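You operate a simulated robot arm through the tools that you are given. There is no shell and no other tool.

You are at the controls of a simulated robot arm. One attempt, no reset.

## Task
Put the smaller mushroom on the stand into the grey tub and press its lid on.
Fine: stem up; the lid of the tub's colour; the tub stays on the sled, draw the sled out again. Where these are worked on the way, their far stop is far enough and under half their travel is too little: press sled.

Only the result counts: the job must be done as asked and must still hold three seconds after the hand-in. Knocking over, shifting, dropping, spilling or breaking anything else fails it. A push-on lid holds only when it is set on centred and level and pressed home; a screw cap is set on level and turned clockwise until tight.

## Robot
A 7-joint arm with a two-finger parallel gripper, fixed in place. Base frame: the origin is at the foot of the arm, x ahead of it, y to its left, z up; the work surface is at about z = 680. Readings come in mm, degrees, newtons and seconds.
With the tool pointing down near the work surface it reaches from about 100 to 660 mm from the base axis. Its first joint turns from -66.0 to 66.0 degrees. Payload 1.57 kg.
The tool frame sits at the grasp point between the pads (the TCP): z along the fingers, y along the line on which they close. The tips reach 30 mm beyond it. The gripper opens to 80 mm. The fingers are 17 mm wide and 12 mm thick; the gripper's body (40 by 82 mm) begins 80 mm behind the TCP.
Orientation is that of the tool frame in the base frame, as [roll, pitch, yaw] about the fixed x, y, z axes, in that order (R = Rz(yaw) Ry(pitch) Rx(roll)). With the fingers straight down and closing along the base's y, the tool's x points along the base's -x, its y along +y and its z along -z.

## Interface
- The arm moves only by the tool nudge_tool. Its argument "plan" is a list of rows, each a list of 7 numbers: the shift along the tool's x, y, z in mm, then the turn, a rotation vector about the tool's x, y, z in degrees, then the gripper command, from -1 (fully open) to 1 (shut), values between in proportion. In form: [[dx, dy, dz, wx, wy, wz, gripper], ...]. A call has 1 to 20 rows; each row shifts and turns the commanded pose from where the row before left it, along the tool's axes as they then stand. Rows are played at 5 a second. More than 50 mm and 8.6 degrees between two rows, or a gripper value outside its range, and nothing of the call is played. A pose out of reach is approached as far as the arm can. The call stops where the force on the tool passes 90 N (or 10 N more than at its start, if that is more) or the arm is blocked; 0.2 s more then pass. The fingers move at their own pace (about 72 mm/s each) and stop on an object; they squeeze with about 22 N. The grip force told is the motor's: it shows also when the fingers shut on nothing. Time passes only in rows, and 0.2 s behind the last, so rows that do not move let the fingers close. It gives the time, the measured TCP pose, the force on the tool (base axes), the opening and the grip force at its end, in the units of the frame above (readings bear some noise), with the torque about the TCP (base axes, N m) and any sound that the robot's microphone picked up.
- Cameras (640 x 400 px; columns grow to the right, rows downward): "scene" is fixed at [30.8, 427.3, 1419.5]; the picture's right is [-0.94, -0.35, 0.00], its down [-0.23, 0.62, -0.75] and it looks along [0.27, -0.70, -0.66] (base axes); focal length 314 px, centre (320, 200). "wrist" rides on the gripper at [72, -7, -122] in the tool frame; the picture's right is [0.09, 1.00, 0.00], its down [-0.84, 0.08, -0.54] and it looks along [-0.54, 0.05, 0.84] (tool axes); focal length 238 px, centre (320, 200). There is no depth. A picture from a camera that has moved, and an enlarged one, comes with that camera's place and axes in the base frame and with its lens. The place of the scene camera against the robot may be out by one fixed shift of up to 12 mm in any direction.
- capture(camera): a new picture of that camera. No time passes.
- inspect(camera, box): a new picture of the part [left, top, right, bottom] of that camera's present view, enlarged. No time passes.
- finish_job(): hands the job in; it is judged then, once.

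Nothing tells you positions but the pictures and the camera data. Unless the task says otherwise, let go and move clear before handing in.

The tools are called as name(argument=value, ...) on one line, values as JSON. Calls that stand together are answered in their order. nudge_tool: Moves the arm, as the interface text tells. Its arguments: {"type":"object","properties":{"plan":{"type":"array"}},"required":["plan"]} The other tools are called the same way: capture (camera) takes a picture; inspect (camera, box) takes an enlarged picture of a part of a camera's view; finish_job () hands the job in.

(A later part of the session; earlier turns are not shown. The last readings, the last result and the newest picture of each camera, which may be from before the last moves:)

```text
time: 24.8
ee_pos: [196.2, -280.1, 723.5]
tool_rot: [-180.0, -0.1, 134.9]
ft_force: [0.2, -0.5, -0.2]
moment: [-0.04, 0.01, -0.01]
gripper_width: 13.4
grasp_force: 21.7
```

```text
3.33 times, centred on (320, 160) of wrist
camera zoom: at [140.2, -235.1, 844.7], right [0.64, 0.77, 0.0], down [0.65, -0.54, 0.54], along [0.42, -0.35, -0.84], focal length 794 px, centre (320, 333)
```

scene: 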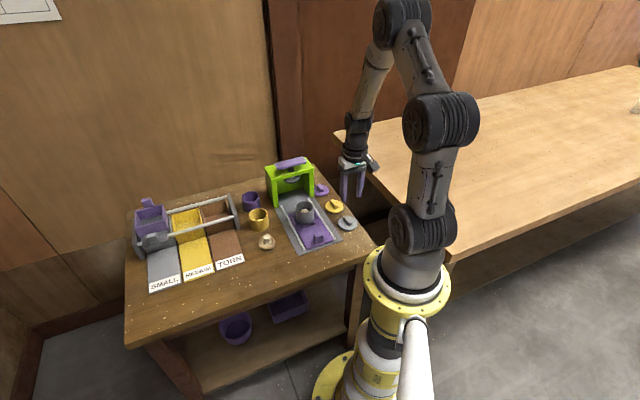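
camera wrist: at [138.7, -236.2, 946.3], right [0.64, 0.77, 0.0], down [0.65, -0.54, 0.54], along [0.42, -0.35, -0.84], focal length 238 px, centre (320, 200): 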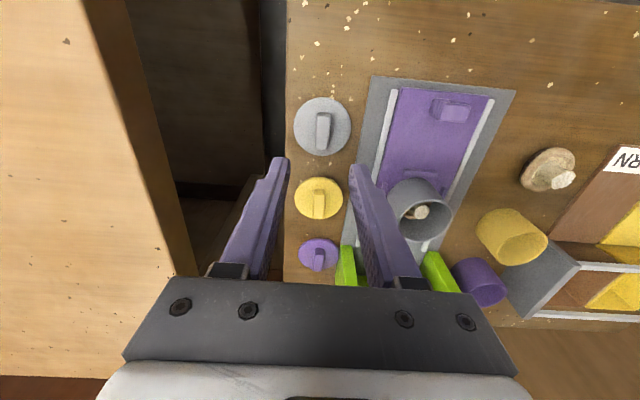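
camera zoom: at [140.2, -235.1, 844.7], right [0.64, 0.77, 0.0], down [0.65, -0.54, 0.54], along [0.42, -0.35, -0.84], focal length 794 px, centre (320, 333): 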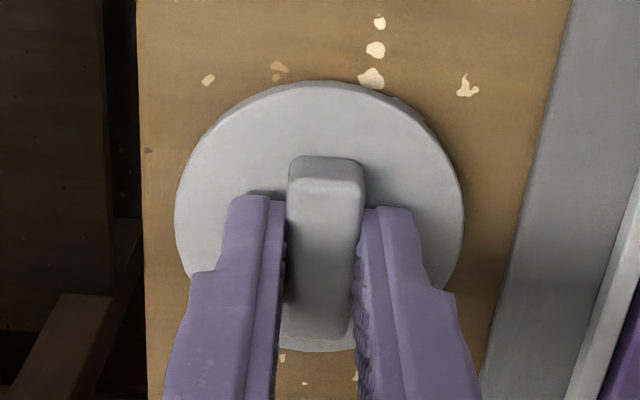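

The lid is gripped on its bar (13.4 mm), centred under the tool within about 1 mm. I'll lift it and go most of the way to the tub, stopping to the side to measure the rim in this hand orientation.

nudge_tool(plan=[[0, 0, -5, 0, 0, 0, 1], [0, 0, -25, 0, 0, 0, 1], [0, 0, -40, 0, 0, 0, 1], [0, 0, -40, 0, 0, 0, 1], [-20, 15, 0, 0, 0, 0, 1], [-28, 20, 0, 0, 0, 0, 1], [-28, 20, 0, 0, 0, 0, 1], [0, 0, 0, 0, 0, 0, 1]])

capture(camera="wrist")

inspect(camera="scene", box=[265, 145, 375, 235])

```text
time: 26.6
ee_pos: [290.2, -295.4, 835.4]
tool_rot: [180.0, 0.0, 135.0]
ft_force: [0.8, 0.8, -0.4]
moment: [0.01, -0.01, 0.03]
gripper_width: 13.4
grasp_force: 21.8
```

```text
taken
camera wrist: at [233.8, -249.7, 955.3], right [0.64, 0.77, 0.0], down [0.65, -0.54, 0.54], along [0.42, -0.35, -0.84], focal length 238 px, centre (320, 200)
```

wrist: 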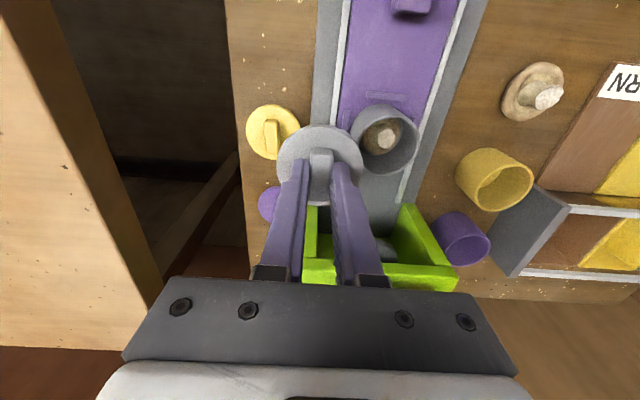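

```text
4.44 times, centred on (320, 190) of scene
camera zoom: at [30.8, 427.3, 1419.5], right [-0.94, -0.35, 0.0], down [-0.23, 0.62, -0.75], along [0.27, -0.7, -0.66], focal length 1397 px, centre (320, 244)
```

zoom: 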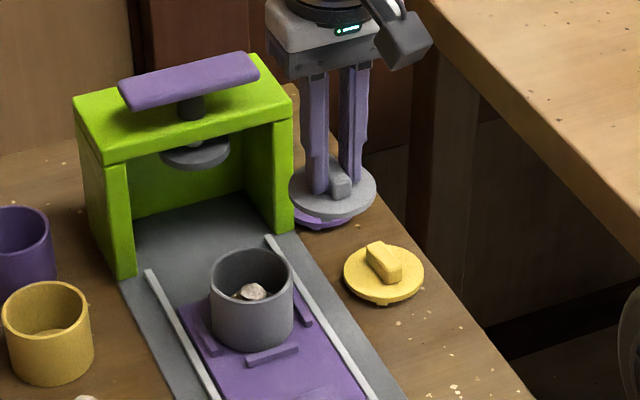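

inspect(camera="wrist", box=[270, 85, 440, 215])

```text
3.08 times, centred on (355, 150) of wrist
camera zoom: at [233.8, -249.7, 955.3], right [0.64, 0.77, 0.0], down [0.65, -0.54, 0.54], along [0.42, -0.35, -0.84], focal length 733 px, centre (212, 354)
```

zoom: 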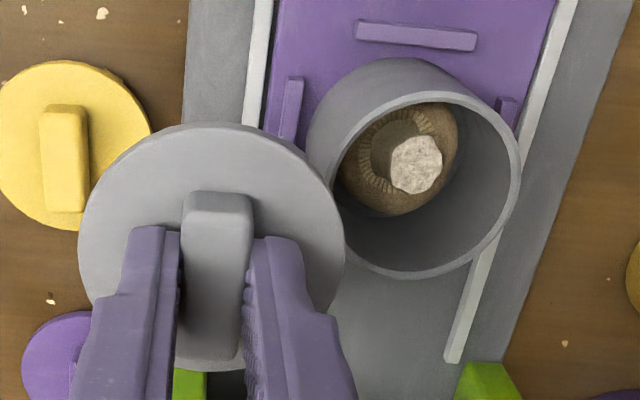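

inspect(camera="wrist", box=[340, 95, 430, 185])

```text
4.44 times, centred on (385, 140) of wrist
camera zoom: at [233.8, -249.7, 955.3], right [0.64, 0.77, 0.0], down [0.65, -0.54, 0.54], along [0.42, -0.35, -0.84], focal length 1059 px, centre (31, 467)
```

zoom: 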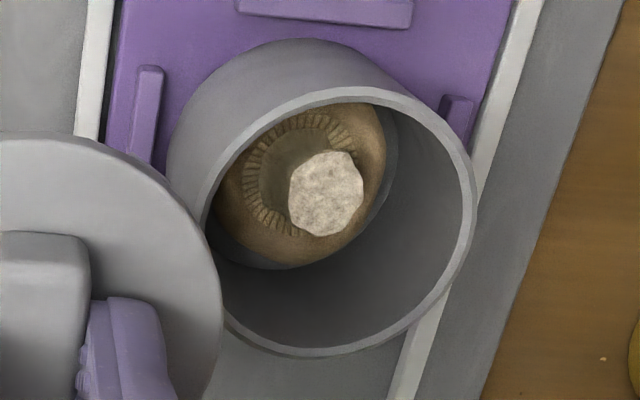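

The two views disagree by a few mm on the rim centre, so I'll raise the hand above the tub, laterally centred, to measure it robustly.

nudge_tool(plan=[[0, 0, -40, 0, 0, 0, 1], [0, 0, -40, 0, 0, 0, 1], [-7, 21, -20, 0, 0, 0, 1], [-7, 21, 0, 0, 0, 0, 1], [-7, 21, 0, 0, 0, 0, 1], [0, 0, 0, 0, 0, 0, 1]])

inspect(camera="wrist", box=[275, 60, 365, 150])

capture(camera="wrist")

```text
time: 28.0
ee_pos: [347.2, -267.5, 934.0]
tool_rot: [180.0, 0.0, 135.0]
ft_force: [0.0, -0.3, 0.1]
moment: [0.04, 0.02, 0.0]
gripper_width: 13.6
grasp_force: 22.1
```

```text
4.44 times, centred on (320, 105) of wrist
camera zoom: at [291.8, -219.8, 1055.0], right [0.64, 0.77, 0.0], down [0.65, -0.54, 0.54], along [0.42, -0.35, -0.84], focal length 1059 px, centre (320, 622)
```

zoom: 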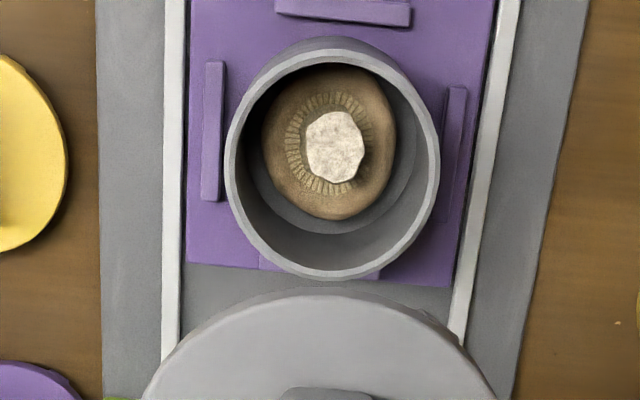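

```text
taken
camera wrist: at [291.8, -219.8, 1055.0], right [0.64, 0.77, 0.0], down [0.65, -0.54, 0.54], along [0.42, -0.35, -0.84], focal length 238 px, centre (320, 200)
```

wrist: 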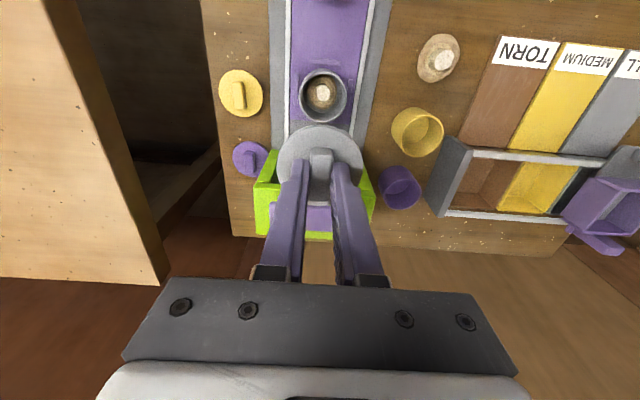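

Viewed centrally, the tub lies 20 mm back along the tool's x and about 1.2 mm along y, which agrees with (334.6, -251). I'll move the lid above it and lower to just over the rim.

nudge_tool(plan=[[10, 0.6, 0, 0, 0, 0, 1], [10.5, 0.6, 0, 0, 0, 0, 1], [0, 0, 40, 0, 0, 0, 1], [0, 0, 40, 0, 0, 0, 1], [0, 0, 40, 0, 0, 0, 1], [0, 0, 22, 0, 0, 0, 1], [0, 0, 0, 0, 0, 0, 1]])

inspect(camera="wrist", box=[260, 80, 380, 200])

inspect(camera="scene", box=[275, 175, 335, 225])

```text
time: 29.6
ee_pos: [334.0, -250.8, 792.0]
tool_rot: [180.0, 0.0, 135.0]
ft_force: [0.4, 0.2, -0.3]
moment: [0.01, 0.01, 0.02]
gripper_width: 13.3
grasp_force: 21.5
```

```text
3.33 times, centred on (320, 140) of wrist
camera zoom: at [277.9, -205.0, 912.5], right [0.64, 0.77, 0.0], down [0.65, -0.54, 0.54], along [0.42, -0.35, -0.84], focal length 794 px, centre (320, 400)
```

zoom: 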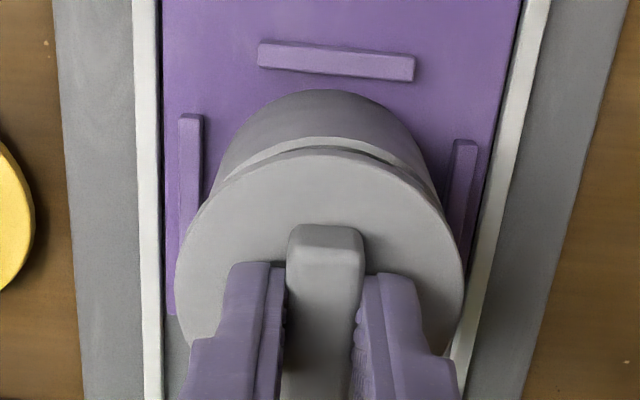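

```text
8.00 times, centred on (305, 200) of scene
camera zoom: at [30.8, 427.3, 1419.5], right [-0.94, -0.35, 0.0], down [-0.23, 0.62, -0.75], along [0.27, -0.7, -0.66], focal length 2515 px, centre (440, 200)
```

zoom: 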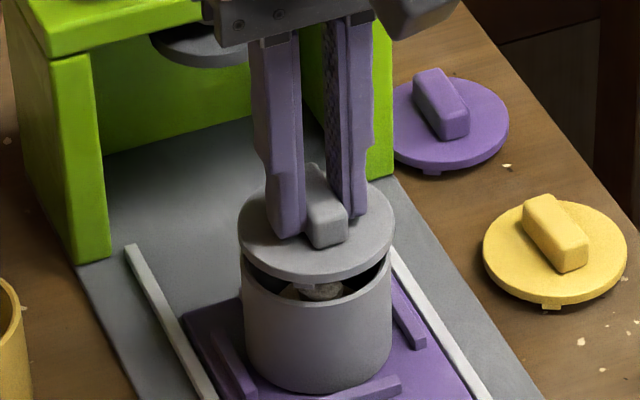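

The lid hovers over the rim, aligned sideways in both views. I'll inch down 5 mm and compare edges again.

nudge_tool(plan=[[0, 0, 3, 0, 0, 0, 1], [0, 0, 2, 0, 0, 0, 1], [0, 0, 0, 0, 0, 0, 1]])

inspect(camera="wrist", box=[270, 90, 370, 190])

inspect(camera="scene", box=[285, 185, 325, 225])

```text
time: 30.4
ee_pos: [335.2, -250.5, 786.7]
tool_rot: [-179.9, 0.0, 135.0]
ft_force: [-0.6, -0.1, 0.2]
moment: [-0.02, -0.06, -0.02]
gripper_width: 13.4
grasp_force: 22.3
```

```text
4.00 times, centred on (320, 140) of wrist
camera zoom: at [278.2, -205.0, 907.3], right [0.64, 0.77, 0.0], down [0.65, -0.54, 0.54], along [0.42, -0.35, -0.84], focal length 953 px, centre (320, 440)
```

zoom: 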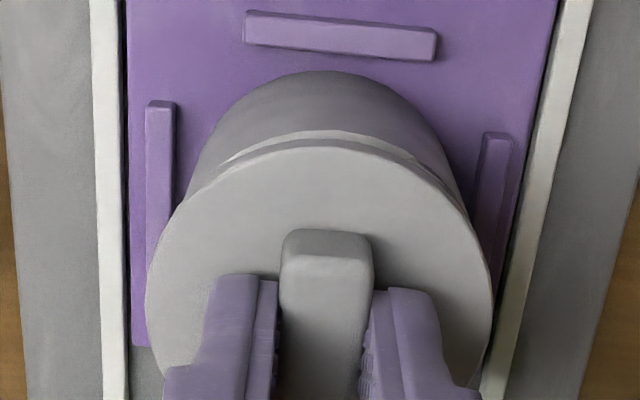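

```text
10.00 times, centred on (305, 205) of scene
camera zoom: at [30.8, 427.3, 1419.5], right [-0.94, -0.35, 0.0], down [-0.23, 0.62, -0.75], along [0.27, -0.7, -0.66], focal length 3144 px, centre (470, 150)
```

zoom: 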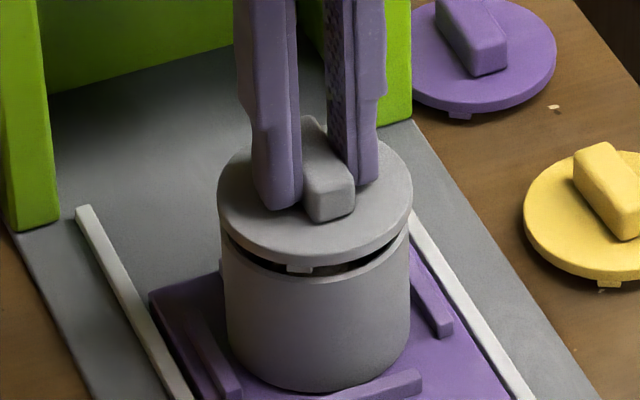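

Lid and rim line up within about half a millimetre in both views. I'll lower in small steps, watching the force.

nudge_tool(plan=[[0, 0, 2, 0, 0, 0, 1], [0, 0, 1, 0, 0, 0, 1], [0, 0, 0, 0, 0, 0, 1]])

inspect(camera="scene", box=[285, 185, 325, 225])

inspect(camera="wrist", box=[270, 90, 370, 190])

```text
time: 31.2
ee_pos: [334.7, -250.7, 783.8]
tool_rot: [-180.0, 0.1, 134.9]
ft_force: [-1.0, -0.4, -0.2]
moment: [-0.02, 0.0, -0.01]
gripper_width: 13.5
grasp_force: 22.0
```

```text
10.00 times, centred on (305, 205) of scene
camera zoom: at [30.8, 427.3, 1419.5], right [-0.94, -0.35, 0.0], down [-0.23, 0.62, -0.75], along [0.27, -0.7, -0.66], focal length 3144 px, centre (470, 150)
```

zoom: 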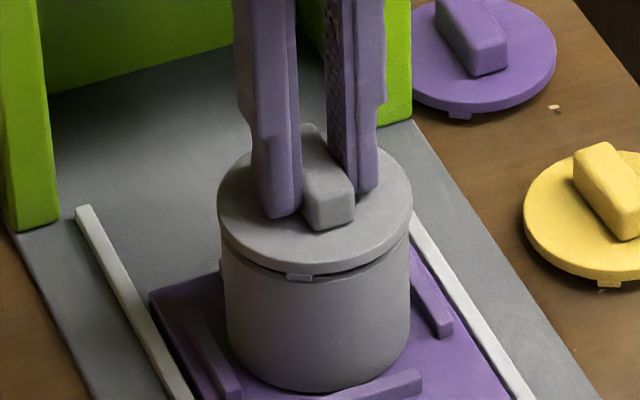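

```text
4.00 times, centred on (320, 140) of wrist
camera zoom: at [278.2, -204.7, 904.2], right [0.64, 0.77, 0.0], down [0.65, -0.54, 0.54], along [0.42, -0.35, -0.84], focal length 953 px, centre (320, 440)
```

zoom: 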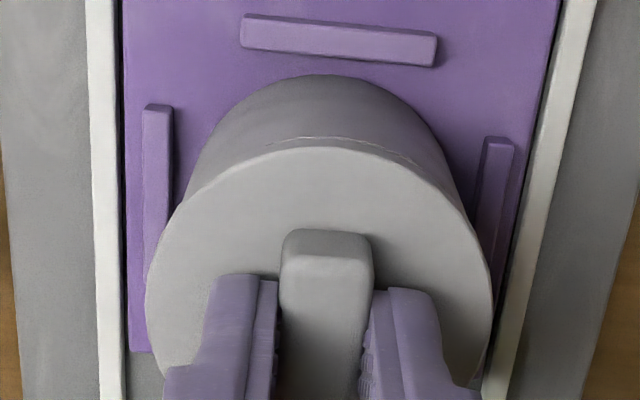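

nudge_tool(plan=[[0, 0, 1, 0, 0, 0, 1], [0, 0, 1, 0, 0, 0, 1], [0, 0, 0, 0, 0, 0, 1]])

inspect(camera="scene", box=[292, 200, 318, 220])

```text
time: 32.0
ee_pos: [334.5, -251.0, 781.0]
tool_rot: [-179.9, 0.1, 135.0]
ft_force: [0.0, 0.7, 3.5]
moment: [0.05, 0.04, -0.03]
gripper_width: 13.5
grasp_force: 22.2
```

```text
16.00 times, centred on (305, 210) of scene
camera zoom: at [30.8, 427.3, 1419.5], right [-0.94, -0.35, 0.0], down [-0.23, 0.62, -0.75], along [0.27, -0.71, -0.66], focal length 5030 px, centre (560, 40)
```

zoom: 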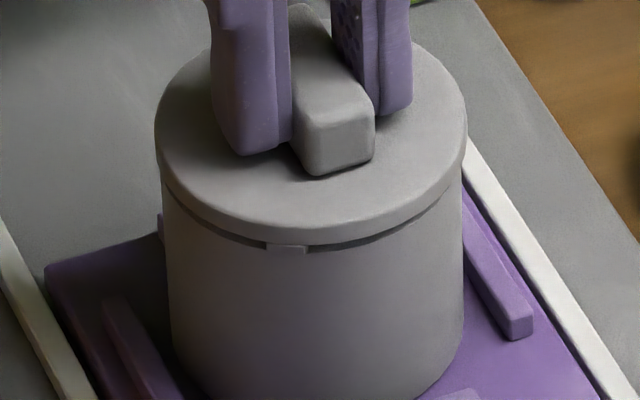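

Contact just began (3.5 N): the lid's tabs rest on the rim, level and centred. I'll push gently a little further to seat it.

nudge_tool(plan=[[0, 0, 1, 0, 0, 0, 1], [0, 0, 0, 0, 0, 0, 1]])

inspect(camera="scene", box=[292, 200, 318, 220])

```text
time: 32.6
ee_pos: [336.0, -251.3, 780.9]
tool_rot: [180.0, 0.2, 135.0]
ft_force: [-0.5, -0.5, 12.7]
moment: [0.01, 0.08, 0.0]
gripper_width: 13.3
grasp_force: 21.7
```

```text
16.00 times, centred on (305, 210) of scene
camera zoom: at [30.7, 427.4, 1419.4], right [-0.94, -0.35, 0.0], down [-0.23, 0.62, -0.75], along [0.27, -0.71, -0.66], focal length 5030 px, centre (560, 40)
```

zoom: 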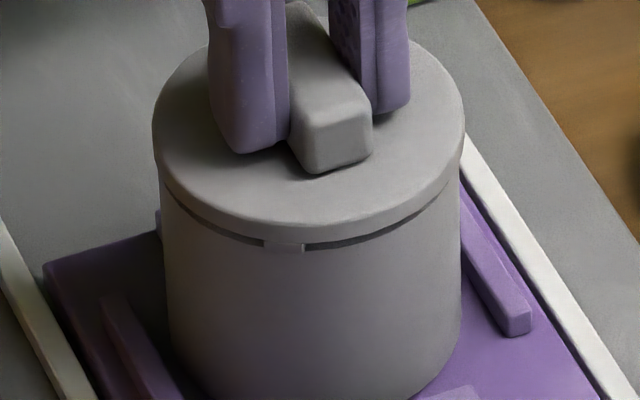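

Lid sits firmly on the rim. I'll ease off, open and rise clear.

nudge_tool(plan=[[0, 0, -0.8, 0, 0, 0, 1], [0, 0, 0, 0, 0, 0, 0.6], [0, 0, 0, 0, 0, 0, 0.3], [0, 0, 0, 0, 0, 0, 0.3], [0, 0, -10, 0, 0, 0, 0.3], [0, 0, -30, 0, 0, 0, 0.3], [0, 0, -40, 0, 0, 0, 0.3], [0, 0, -30, 0, 0, 0, 0.3]])

capture(camera="wrist")

inspect(camera="scene", box=[285, 185, 325, 225])

inspect(camera="scene", box=[255, 145, 365, 255])

```text
time: 34.4
ee_pos: [334.5, -250.9, 890.4]
tool_rot: [-180.0, 0.1, 135.0]
ft_force: [-0.1, -0.7, -0.1]
moment: [0.0, 0.01, -0.02]
gripper_width: 28.0
grasp_force: 0.0
```

```text
taken
camera wrist: at [277.9, -204.4, 1011.8], right [0.64, 0.77, 0.0], down [0.65, -0.54, 0.54], along [0.42, -0.35, -0.84], focal length 238 px, centre (320, 200)
```

wrist: 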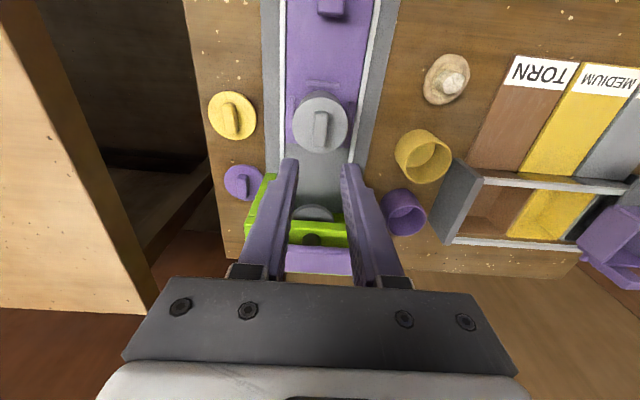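

```text
10.00 times, centred on (305, 205) of scene
camera zoom: at [30.8, 427.3, 1419.5], right [-0.94, -0.35, 0.0], down [-0.23, 0.62, -0.75], along [0.27, -0.7, -0.66], focal length 3144 px, centre (470, 150)
```

zoom: 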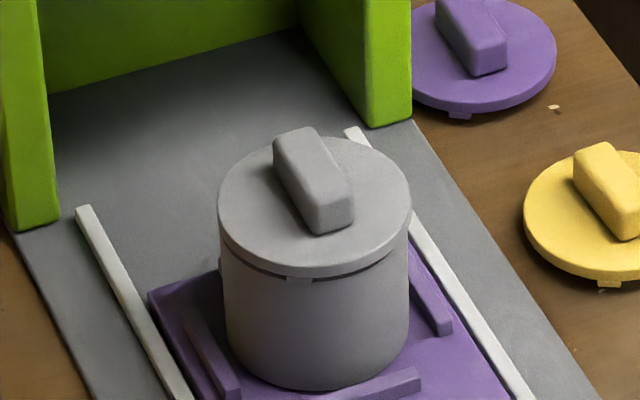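

```text
3.64 times, centred on (310, 200) of scene
camera zoom: at [30.8, 427.3, 1419.5], right [-0.94, -0.35, 0.0], down [-0.23, 0.62, -0.75], along [0.27, -0.7, -0.66], focal length 1143 px, centre (356, 200)
```

zoom: 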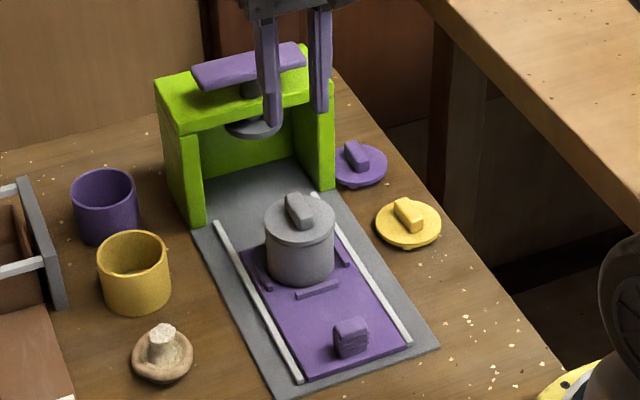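

The lid rests level and centred on the tub. Next I go back along the track to look at the sled handle near (257, -171).

nudge_tool(plan=[[35, 0, 0, 0, 0, 0, 0], [35, 0, 0, 0, 0, 0, 0], [34, 2, 10, 0, 0, 0, 0], [0, 0, 30, 0, 0, 0, 0], [0, 0, 0, 0, 0, 0, 0]])

capture(camera="wrist")

inspect(camera="wrist", box=[270, 60, 370, 160])

inspect(camera="scene", box=[280, 190, 360, 260])

```text
time: 35.6
ee_pos: [263.7, -175.3, 850.0]
tool_rot: [179.9, 0.0, 134.8]
ft_force: [-0.4, 0.2, 0.6]
moment: [-0.02, 0.0, 0.03]
gripper_width: 40.3
grasp_force: 0.0
```

```text
taken
camera wrist: at [205.8, -129.4, 971.2], right [0.64, 0.77, 0.0], down [0.65, -0.54, 0.54], along [0.42, -0.35, -0.84], focal length 238 px, centre (320, 200)
```

wrist: 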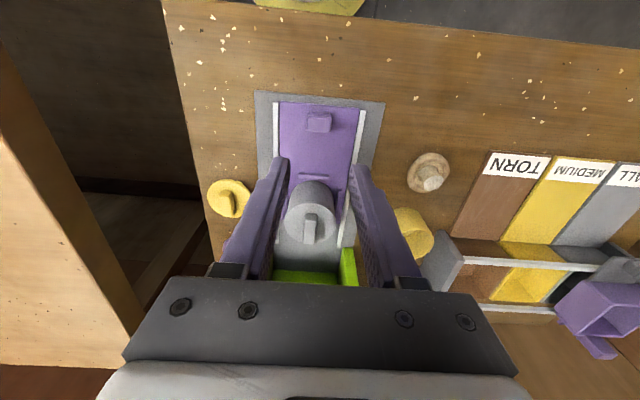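

```text
4.00 times, centred on (320, 110) of wrist
camera zoom: at [205.8, -129.4, 971.2], right [0.64, 0.77, 0.0], down [0.65, -0.54, 0.54], along [0.42, -0.35, -0.84], focal length 953 px, centre (320, 560)
```

zoom: 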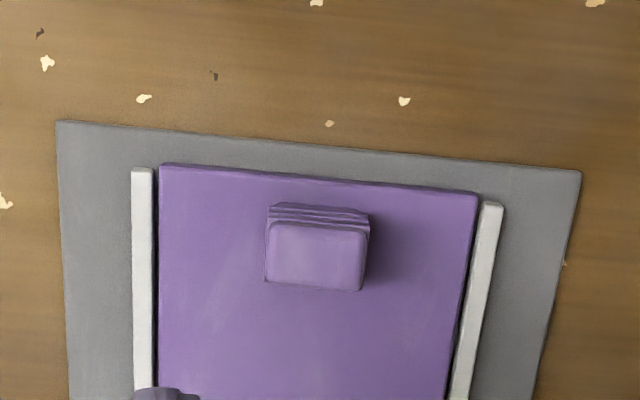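

```text
5.71 times, centred on (320, 225) of scene
camera zoom: at [30.8, 427.3, 1419.5], right [-0.94, -0.35, 0.0], down [-0.23, 0.62, -0.75], along [0.27, -0.7, -0.66], focal length 1796 px, centre (320, 57)
```

zoom: 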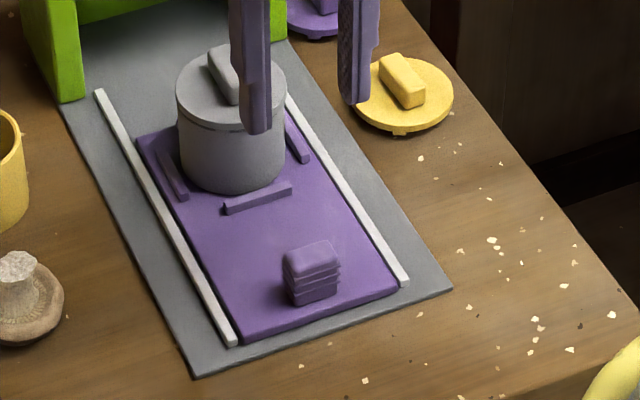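

The handle is a 27 mm wide block about 4 mm back from below the tool. I'll come down around it.

nudge_tool(plan=[[4, -1.5, 20, 0, 0, 0, -0.15], [0, 0, 30, 0, 0, 0, -0.15], [0, 0, 30, 0, 0, 0, -0.15], [0, 0, 15, 0, 0, 0, -0.15], [0, 0, 0, 0, 0, 0, -0.15]])

inspect(camera="wrist", box=[240, 90, 400, 210])

inspect(camera="scene", box=[280, 200, 360, 260])

```text
time: 36.8
ee_pos: [258.8, -174.2, 756.5]
tool_rot: [180.0, -0.1, 134.9]
ft_force: [-0.5, 1.2, 0.1]
moment: [0.02, 0.01, -0.02]
gripper_width: 46.0
grasp_force: 0.0
```

```text
3.33 times, centred on (320, 150) of wrist
camera zoom: at [202.5, -127.8, 876.6], right [0.64, 0.77, 0.0], down [0.65, -0.54, 0.54], along [0.42, -0.35, -0.84], focal length 794 px, centre (320, 367)
```

zoom: 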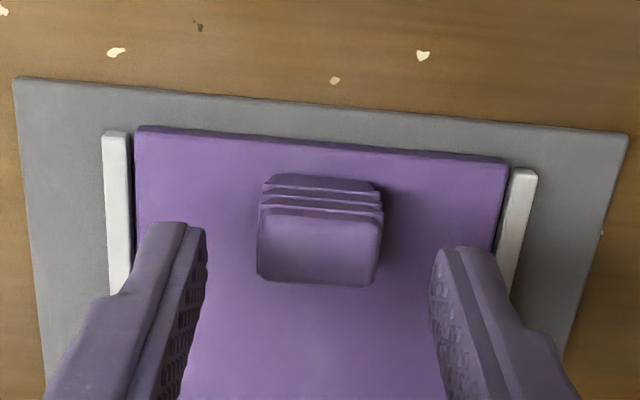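

```text
6.67 times, centred on (320, 230) of scene
camera zoom: at [30.8, 427.3, 1419.5], right [-0.94, -0.35, 0.0], down [-0.23, 0.62, -0.75], along [0.27, -0.7, -0.66], focal length 2096 px, centre (320, 0)
```

zoom: 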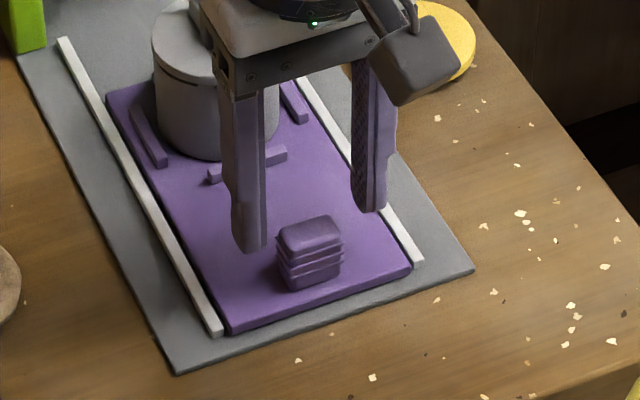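

nudge_tool(plan=[[0, -0.5, 10, 0, 0, 0, -0.15], [0, 0, 10, 0, 0, 0, -0.15], [0, 0, 6, 0, 0, 0, -0.15], [0, 0, 0, 0, 0, 0, -0.15]])

inspect(camera="wrist", box=[240, 90, 400, 210])

inspect(camera="scene", box=[280, 200, 360, 260])

```text
time: 37.8
ee_pos: [259.0, -172.9, 729.5]
tool_rot: [-179.9, 0.0, 135.0]
ft_force: [0.0, 0.1, 0.1]
moment: [0.01, 0.01, 0.01]
gripper_width: 45.6
grasp_force: 0.0
```

```text
3.33 times, centred on (320, 150) of wrist
camera zoom: at [202.0, -128.2, 851.0], right [0.64, 0.77, 0.0], down [0.65, -0.54, 0.54], along [0.42, -0.35, -0.84], focal length 794 px, centre (320, 367)
```

zoom: 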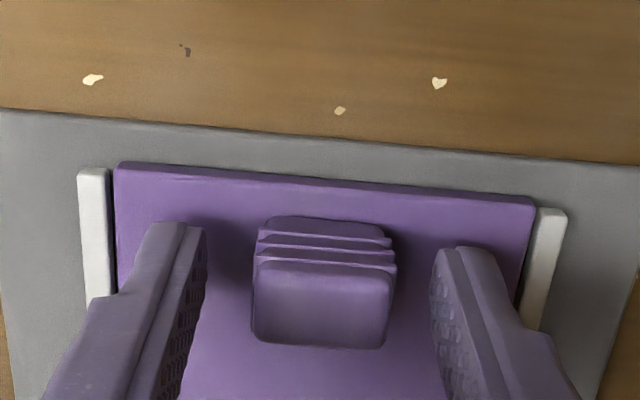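

```text
6.67 times, centred on (320, 230) of scene
camera zoom: at [30.8, 427.3, 1419.5], right [-0.94, -0.35, 0.0], down [-0.23, 0.62, -0.75], along [0.27, -0.7, -0.66], focal length 2096 px, centre (320, 0)
```

zoom: 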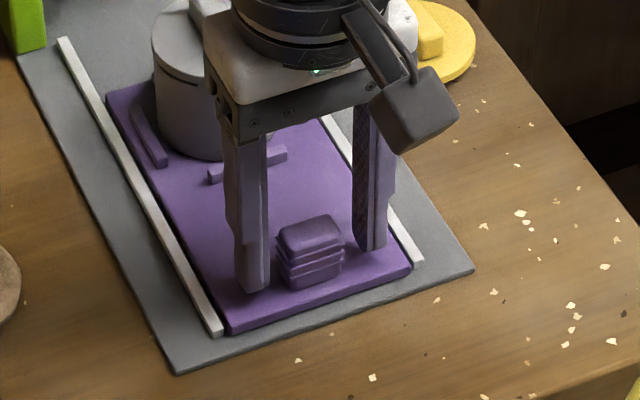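

Fingers are on both sides of the handle. Lowering 2 mm more and gripping it.

nudge_tool(plan=[[0, 0.5, 2, 0, 0, 0, -0.15], [0, 0, 0, 0, 0, 0, 0.1], [0, 0, 0, 0, 0, 0, 0.3], [0, 0, 0, 0, 0, 0, 0.6], [0, 0, 0, 0, 0, 0, 1], [0, 0, 0, 0, 0, 0, 1]])

inspect(camera="wrist", box=[240, 90, 400, 210])

```text
time: 39.2
ee_pos: [258.5, -174.7, 728.0]
tool_rot: [180.0, -0.1, 135.0]
ft_force: [-2.8, -3.2, -2.1]
moment: [-0.28, -0.13, -0.01]
gripper_width: 25.5
grasp_force: 37.2
```

```text
3.33 times, centred on (320, 150) of wrist
camera zoom: at [202.2, -127.8, 849.2], right [0.64, 0.77, 0.0], down [0.65, -0.54, 0.54], along [0.42, -0.35, -0.84], focal length 794 px, centre (320, 367)
```

zoom: 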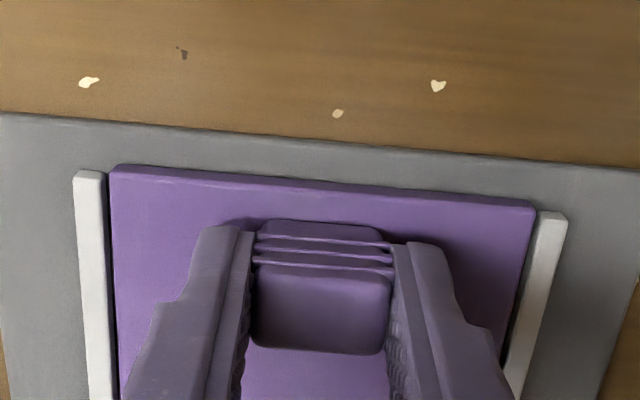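

The sled handle is gripped and the track is parallel to the tool's x. I'll push the sled in gently, 20 mm first.

nudge_tool(plan=[[-1, -0.2, 0, 0, 0, 0, 1], [-2, 0, 0, 0, 0, 0, 1], [-3, 0, 0, 0, 0, 0, 1], [-4, 0, 0, 0, 0, 0, 1], [-4, 0, 0, 0, 0, 0, 1], [-3, 0, 0, 0, 0, 0, 1], [-2, 0, 0, 0, 0, 0, 1], [-1, 0, 0, 0, 0, 0, 1]])

inspect(camera="scene", box=[255, 155, 355, 255])

```text
time: 41.0
ee_pos: [273.1, -188.1, 728.9]
tool_rot: [-180.0, 0.0, 135.1]
ft_force: [3.8, 6.7, 6.3]
moment: [0.81, 0.63, -0.02]
gripper_width: 25.9
grasp_force: 36.8
```

```text
4.00 times, centred on (305, 205) of scene
camera zoom: at [30.9, 427.4, 1419.4], right [-0.94, -0.35, 0.0], down [-0.23, 0.61, -0.75], along [0.27, -0.71, -0.66], focal length 1258 px, centre (380, 180)
```

zoom: 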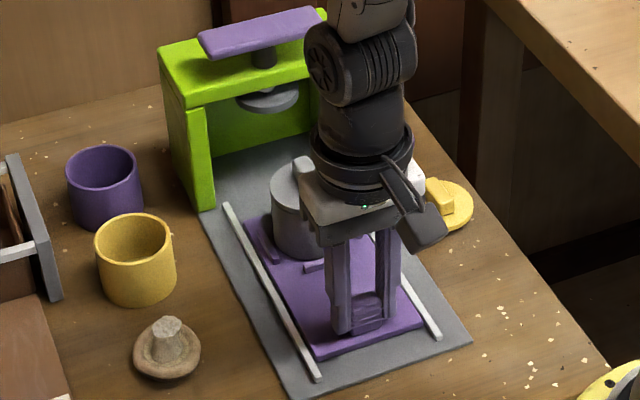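

The sled is moving smoothly with the tub on it. Continuing the push.

nudge_tool(plan=[[-2, 0.3, 0, 0, 0, 0, 1], [-4, 0.2, 0, 0, 0, 0, 1], [-5, 0.1, 0, 0, 0, 0, 1], [-5, 0, 0, 0, 0, 0, 1], [-5, 0, 0, 0, 0, 0, 1], [-5, 0, 0, 0, 0, 0, 1], [-5, 0, 0, 0, 0, 0, 1], [-4, 0, 0, 0, 0, 0, 1], [-3, 0, 0, 0, 0, 0, 1], [-2, 0, 0, 0, 0, 0, 1]])

capture(camera="wrist")

inspect(camera="scene", box=[255, 145, 355, 245])

```text
time: 43.2
ee_pos: [301.1, -216.3, 728.0]
tool_rot: [180.0, 0.0, 135.0]
ft_force: [-12.5, -11.3, 8.1]
moment: [-0.73, -0.28, -0.03]
gripper_width: 25.6
grasp_force: 36.5
```

```text
taken
camera wrist: at [244.8, -170.4, 849.1], right [0.64, 0.77, 0.0], down [0.65, -0.54, 0.54], along [0.42, -0.35, -0.84], focal length 238 px, centre (320, 200)
```

wrist: 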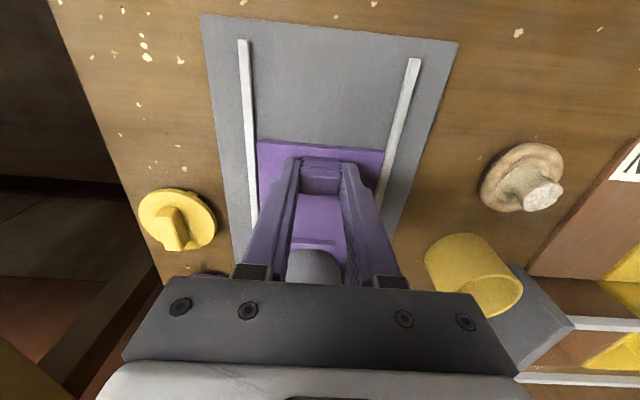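

```text
4.00 times, centred on (305, 195) of scene
camera zoom: at [30.5, 427.1, 1419.5], right [-0.94, -0.35, 0.0], down [-0.23, 0.62, -0.75], along [0.27, -0.7, -0.66], focal length 1258 px, centre (380, 220)
```

zoom: 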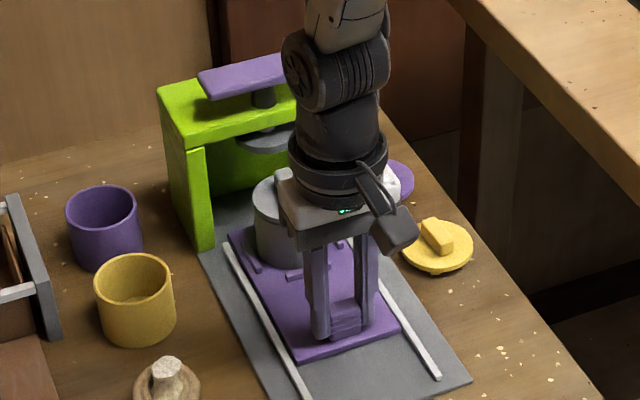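

The sled has moved about 60 mm. Before going under the press plate I'll check that the lid's bar clears it.

inspect(camera="scene", box=[285, 155, 335, 215])

inspect(camera="scene", box=[300, 165, 330, 195])

```text
6.67 times, centred on (310, 185) of scene
camera zoom: at [30.5, 427.1, 1419.5], right [-0.94, -0.35, 0.0], down [-0.23, 0.62, -0.75], along [0.27, -0.7, -0.66], focal length 2096 px, centre (387, 300)
```

zoom: 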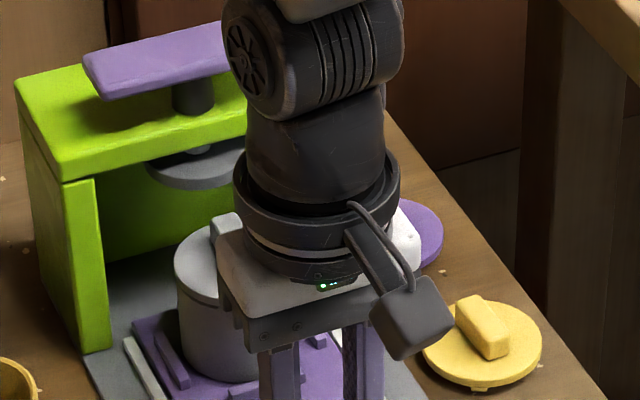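

```text
13.33 times, centred on (315, 180) of scene
camera zoom: at [30.5, 427.1, 1419.5], right [-0.94, -0.35, 0.0], down [-0.23, 0.62, -0.75], along [0.27, -0.7, -0.66], focal length 4192 px, centre (387, 467)
```

zoom: 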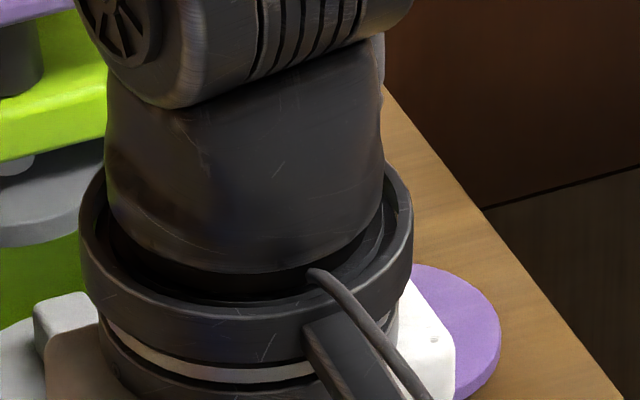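

Relative measurements suggest about 10 mm of clearance. I'll creep on in small moves, watching the force.

nudge_tool(plan=[[-1, -0.4, 0, 0, 0, 0, 1], [-2, 0, 0, 0, 0, 0, 1], [-2, 0, 0, 0, 0, 0, 1], [-2, 0, 0, 0, 0, 0, 1], [-2, 0, 0, 0, 0, 0, 1], [-2, 0, 0, 0, 0, 0, 1], [-1, 0, 0, 0, 0, 0, 1]])

inspect(camera="scene", box=[285, 155, 335, 215])

```text
time: 44.8
ee_pos: [309.8, -223.8, 727.7]
tool_rot: [180.0, 0.0, 134.9]
ft_force: [-9.2, -7.9, 3.9]
moment: [-0.21, 0.06, 0.03]
gripper_width: 25.5
grasp_force: 36.7
```

```text
6.67 times, centred on (310, 185) of scene
camera zoom: at [30.6, 427.1, 1419.5], right [-0.94, -0.35, 0.0], down [-0.23, 0.62, -0.75], along [0.27, -0.7, -0.66], focal length 2096 px, centre (387, 300)
```

zoom: 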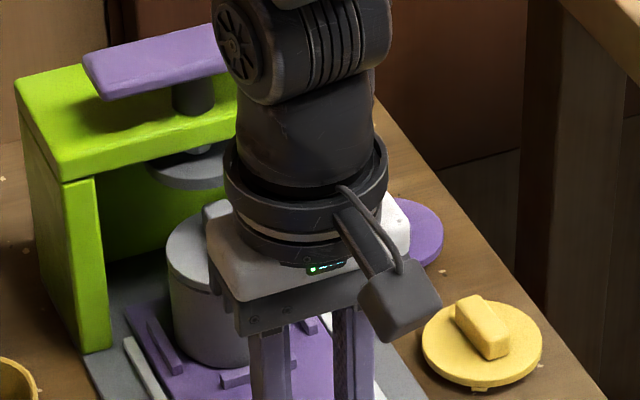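

nudge_tool(plan=[[-1, -0.3, 0, 0, 0, 0, 1], [-2, 0, 0, 0, 0, 0, 1], [-2, 0, 0, 0, 0, 0, 1], [-2, 0, 0, 0, 0, 0, 1], [-2, 0, 0, 0, 0, 0, 1], [-1, 0, 0, 0, 0, 0, 1]])

inspect(camera="scene", box=[285, 155, 335, 215])

```text
time: 46.2
ee_pos: [317.5, -231.6, 728.5]
tool_rot: [-180.0, 0.0, 135.0]
ft_force: [-0.7, 0.6, 0.8]
moment: [0.5, 0.54, 0.0]
gripper_width: 25.6
grasp_force: 36.8
```

```text
6.67 times, centred on (310, 185) of scene
camera zoom: at [30.8, 427.3, 1419.5], right [-0.94, -0.35, 0.0], down [-0.23, 0.62, -0.75], along [0.27, -0.7, -0.66], focal length 2096 px, centre (387, 300)
```

zoom: 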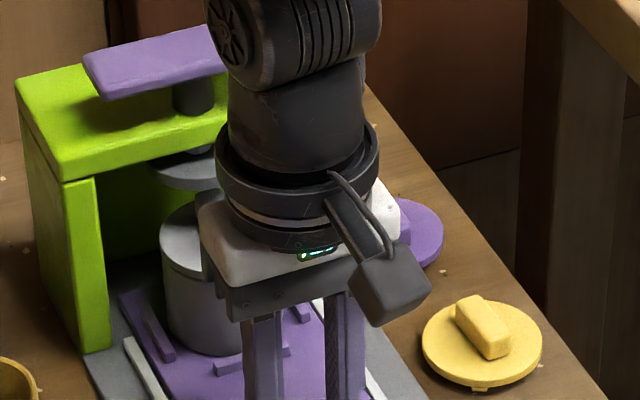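

No contact, the bar is passing under the plate. Continuing toward the far stop.

nudge_tool(plan=[[-2, 0, 0, 0, 0, 0, 1], [-3, 0, 0, 0, 0, 0, 1], [-3, 0, 0, 0, 0, 0, 1], [-3, 0, 0, 0, 0, 0, 1], [-3, 0, 0, 0, 0, 0, 1], [-2, 0, 0, 0, 0, 0, 1], [-2, 0, 0, 0, 0, 0, 1]])

inspect(camera="scene", box=[285, 155, 335, 215])

```text
time: 47.8
ee_pos: [329.0, -245.5, 728.6]
tool_rot: [-180.0, 0.0, 135.0]
ft_force: [4.1, 3.9, -5.7]
moment: [-0.01, -0.11, -0.01]
gripper_width: 25.7
grasp_force: 37.1
```

```text
6.67 times, centred on (310, 185) of scene
camera zoom: at [31.0, 427.3, 1419.5], right [-0.94, -0.35, 0.0], down [-0.23, 0.62, -0.75], along [0.27, -0.71, -0.66], focal length 2096 px, centre (387, 300)
```

zoom: 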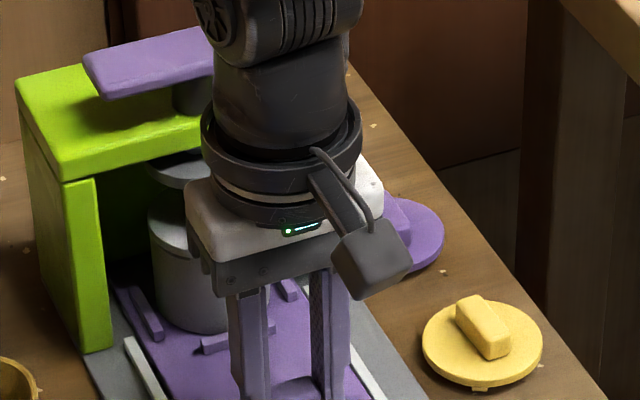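

nudge_tool(plan=[[-2, 0, 0, 0, 0, 0, 1], [-2, 0, 0, 0, 0, 0, 1], [-2, 0, 0, 0, 0, 0, 1], [-2, 0, 0, 0, 0, 0, 1], [-2, 0, 0, 0, 0, 0, 1], [-1, 0, 0, 0, 0, 0, 1]])

inspect(camera="scene", box=[285, 155, 335, 215])

```text
time: 49.2
ee_pos: [335.7, -250.6, 728.9]
tool_rot: [179.9, -0.3, 134.9]
ft_force: [-1.6, 16.3, 4.3]
moment: [-0.18, -0.53, 0.06]
gripper_width: 25.6
grasp_force: 36.7
```

```text
6.67 times, centred on (310, 185) of scene
camera zoom: at [30.7, 427.7, 1419.3], right [-0.94, -0.35, 0.0], down [-0.23, 0.61, -0.75], along [0.27, -0.71, -0.66], focal length 2096 px, centre (387, 300)
```

zoom: 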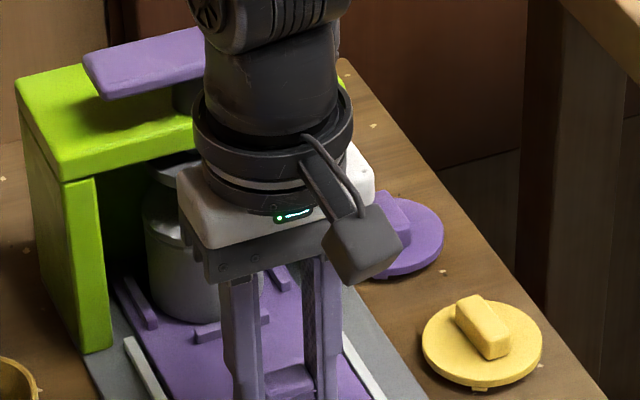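

Resistance has appeared (about 13 N) at roughly 110 mm travel. One small further push to confirm it is the stop.

nudge_tool(plan=[[-1, 0, 0, 0, 0, 0, 1], [-1, 0, 0, 0, 0, 0, 1], [0, 0, 0, 0, 0, 0, 1]])

capture(camera="wrist")

```text
time: 50.0
ee_pos: [335.4, -251.0, 728.5]
tool_rot: [-179.8, -0.5, 135.0]
ft_force: [-8.1, 27.6, 17.3]
moment: [0.33, -0.18, 0.09]
gripper_width: 25.6
grasp_force: 36.7
```

```text
taken
camera wrist: at [280.6, -206.0, 849.7], right [0.64, 0.77, 0.0], down [0.65, -0.54, 0.53], along [0.41, -0.34, -0.85], focal length 238 px, centre (320, 200)
```

wrist: 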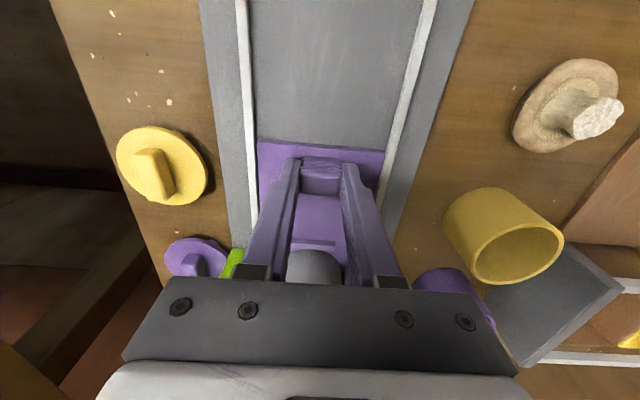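

The sled is at its far stop (travel about 110 mm). I'll relieve the push, release the handle and rise.

nudge_tool(plan=[[1.5, 0, 0, 0, 0, 0, 1], [1.2, 0, 0, 0, 0, 0, 1], [0, 0, 0, 0, 0, 0, 1]])

```text
time: 50.8
ee_pos: [336.1, -250.9, 727.8]
tool_rot: [180.0, -0.2, 135.0]
ft_force: [-0.4, 17.7, 2.6]
moment: [1.05, 0.7, 0.01]
gripper_width: 25.8
grasp_force: 37.0
```

nudge_tool(plan=[[0.6, 0.4, 0, 0, 0, 0, 1], [0, 0, 0, 0, 0, 0, 1], [0, 0, 0, 0, 0, 0, 0.2], [0, 0, 0, 0, 0, 0, 0], [0, 0, 0, 0, 0, 0, -0.15], [0, 0, 0, 0, 0, 0, -0.15]])

capture(camera="wrist")

```text
time: 52.2
ee_pos: [337.8, -250.7, 727.5]
tool_rot: [-179.9, 0.0, 135.0]
ft_force: [0.4, 0.4, -0.3]
moment: [0.0, 0.0, -0.02]
gripper_width: 46.0
grasp_force: 0.1
```

```text
taken
camera wrist: at [280.3, -205.3, 848.8], right [0.64, 0.77, 0.0], down [0.65, -0.54, 0.54], along [0.42, -0.35, -0.84], focal length 238 px, centre (320, 200)
```

wrist: 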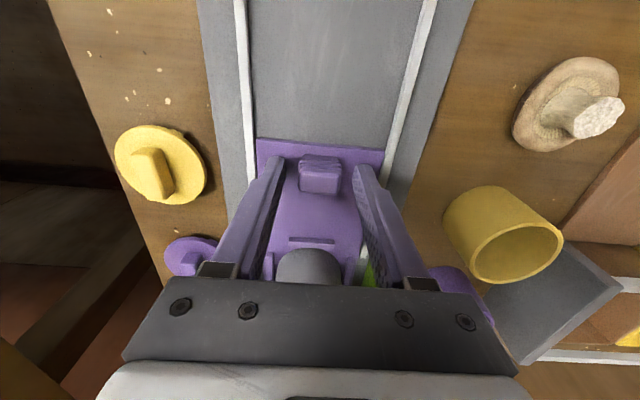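

Released. Rising straight up and looking at the press with the tub in it.

nudge_tool(plan=[[0, 0, -20, 0, 0, 0, -0.15], [0, 0, -40, 0, 0, 0, 0.2], [0, 0, -40, 0, 0, 0, 0.6], [0, 0, -40, 0, 0, 0, 1], [0, 0, -30, 0, 0, 0, 1], [0, 0, 0, 0, 0, 0, 1]])

capture(camera="wrist")

inspect(camera="scene", box=[255, 145, 355, 245])

```text
time: 53.6
ee_pos: [334.7, -250.8, 898.1]
tool_rot: [-179.9, 0.0, 135.1]
ft_force: [0.9, 0.0, 0.0]
moment: [0.01, -0.01, -0.03]
gripper_width: 0.0
grasp_force: 21.1
```

```text
taken
camera wrist: at [279.2, -204.5, 1019.3], right [0.64, 0.77, 0.0], down [0.65, -0.54, 0.54], along [0.42, -0.35, -0.84], focal length 238 px, centre (320, 200)
```

wrist: 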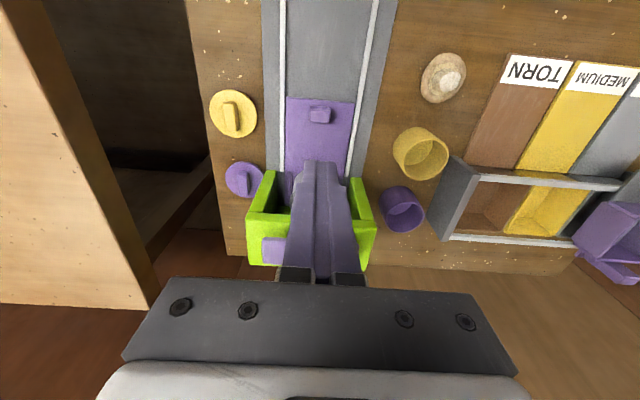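

```text
4.00 times, centred on (305, 195) of scene
camera zoom: at [30.8, 427.3, 1419.5], right [-0.94, -0.35, 0.0], down [-0.23, 0.62, -0.75], along [0.27, -0.7, -0.66], focal length 1258 px, centre (380, 220)
```

zoom: 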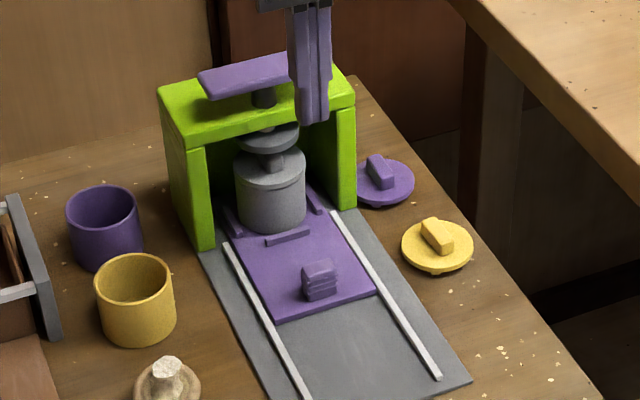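

The tub sits squarely under the plunger. I'll move the closed fingers above the purple press bar around (412, -329).

nudge_tool(plan=[[-10, 0, -15, 0, 0, 0, 1], [-35, 0, 0, 0, 0, 0, 1], [-35, 0, 0, 0, 0, 0, 1], [-29, 0, 0, 0, 0, 0, 1], [0, 0, 0, 0, 0, 0, 1]])

capture(camera="wrist")

inspect(camera="scene", box=[255, 125, 355, 225])

```text
time: 54.8
ee_pos: [413.4, -327.8, 913.4]
tool_rot: [179.9, 0.0, 135.0]
ft_force: [0.3, 0.0, 0.3]
moment: [-0.01, -0.01, -0.01]
gripper_width: 0.0
grasp_force: 21.6
```

```text
taken
camera wrist: at [357.3, -282.2, 1034.8], right [0.64, 0.77, 0.0], down [0.65, -0.54, 0.54], along [0.42, -0.35, -0.84], focal length 238 px, centre (320, 200)
```

wrist: 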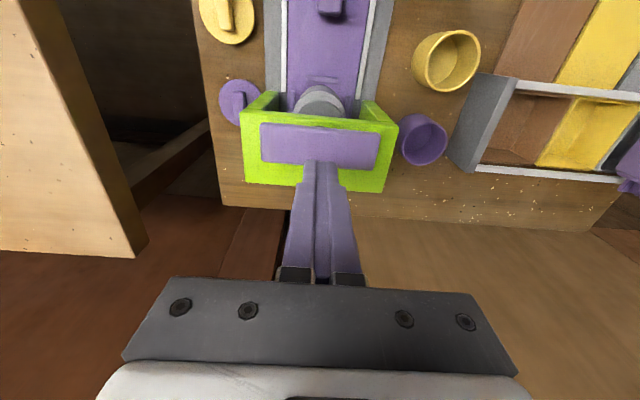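

```text
4.00 times, centred on (305, 175) of scene
camera zoom: at [30.8, 427.3, 1419.5], right [-0.94, -0.35, 0.0], down [-0.23, 0.62, -0.75], along [0.27, -0.7, -0.66], focal length 1258 px, centre (380, 300)
```

zoom: 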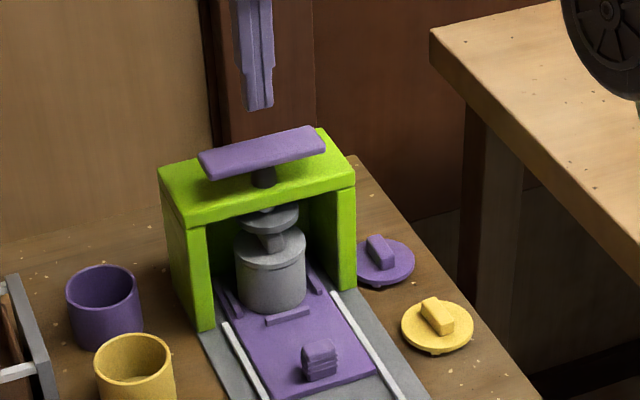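

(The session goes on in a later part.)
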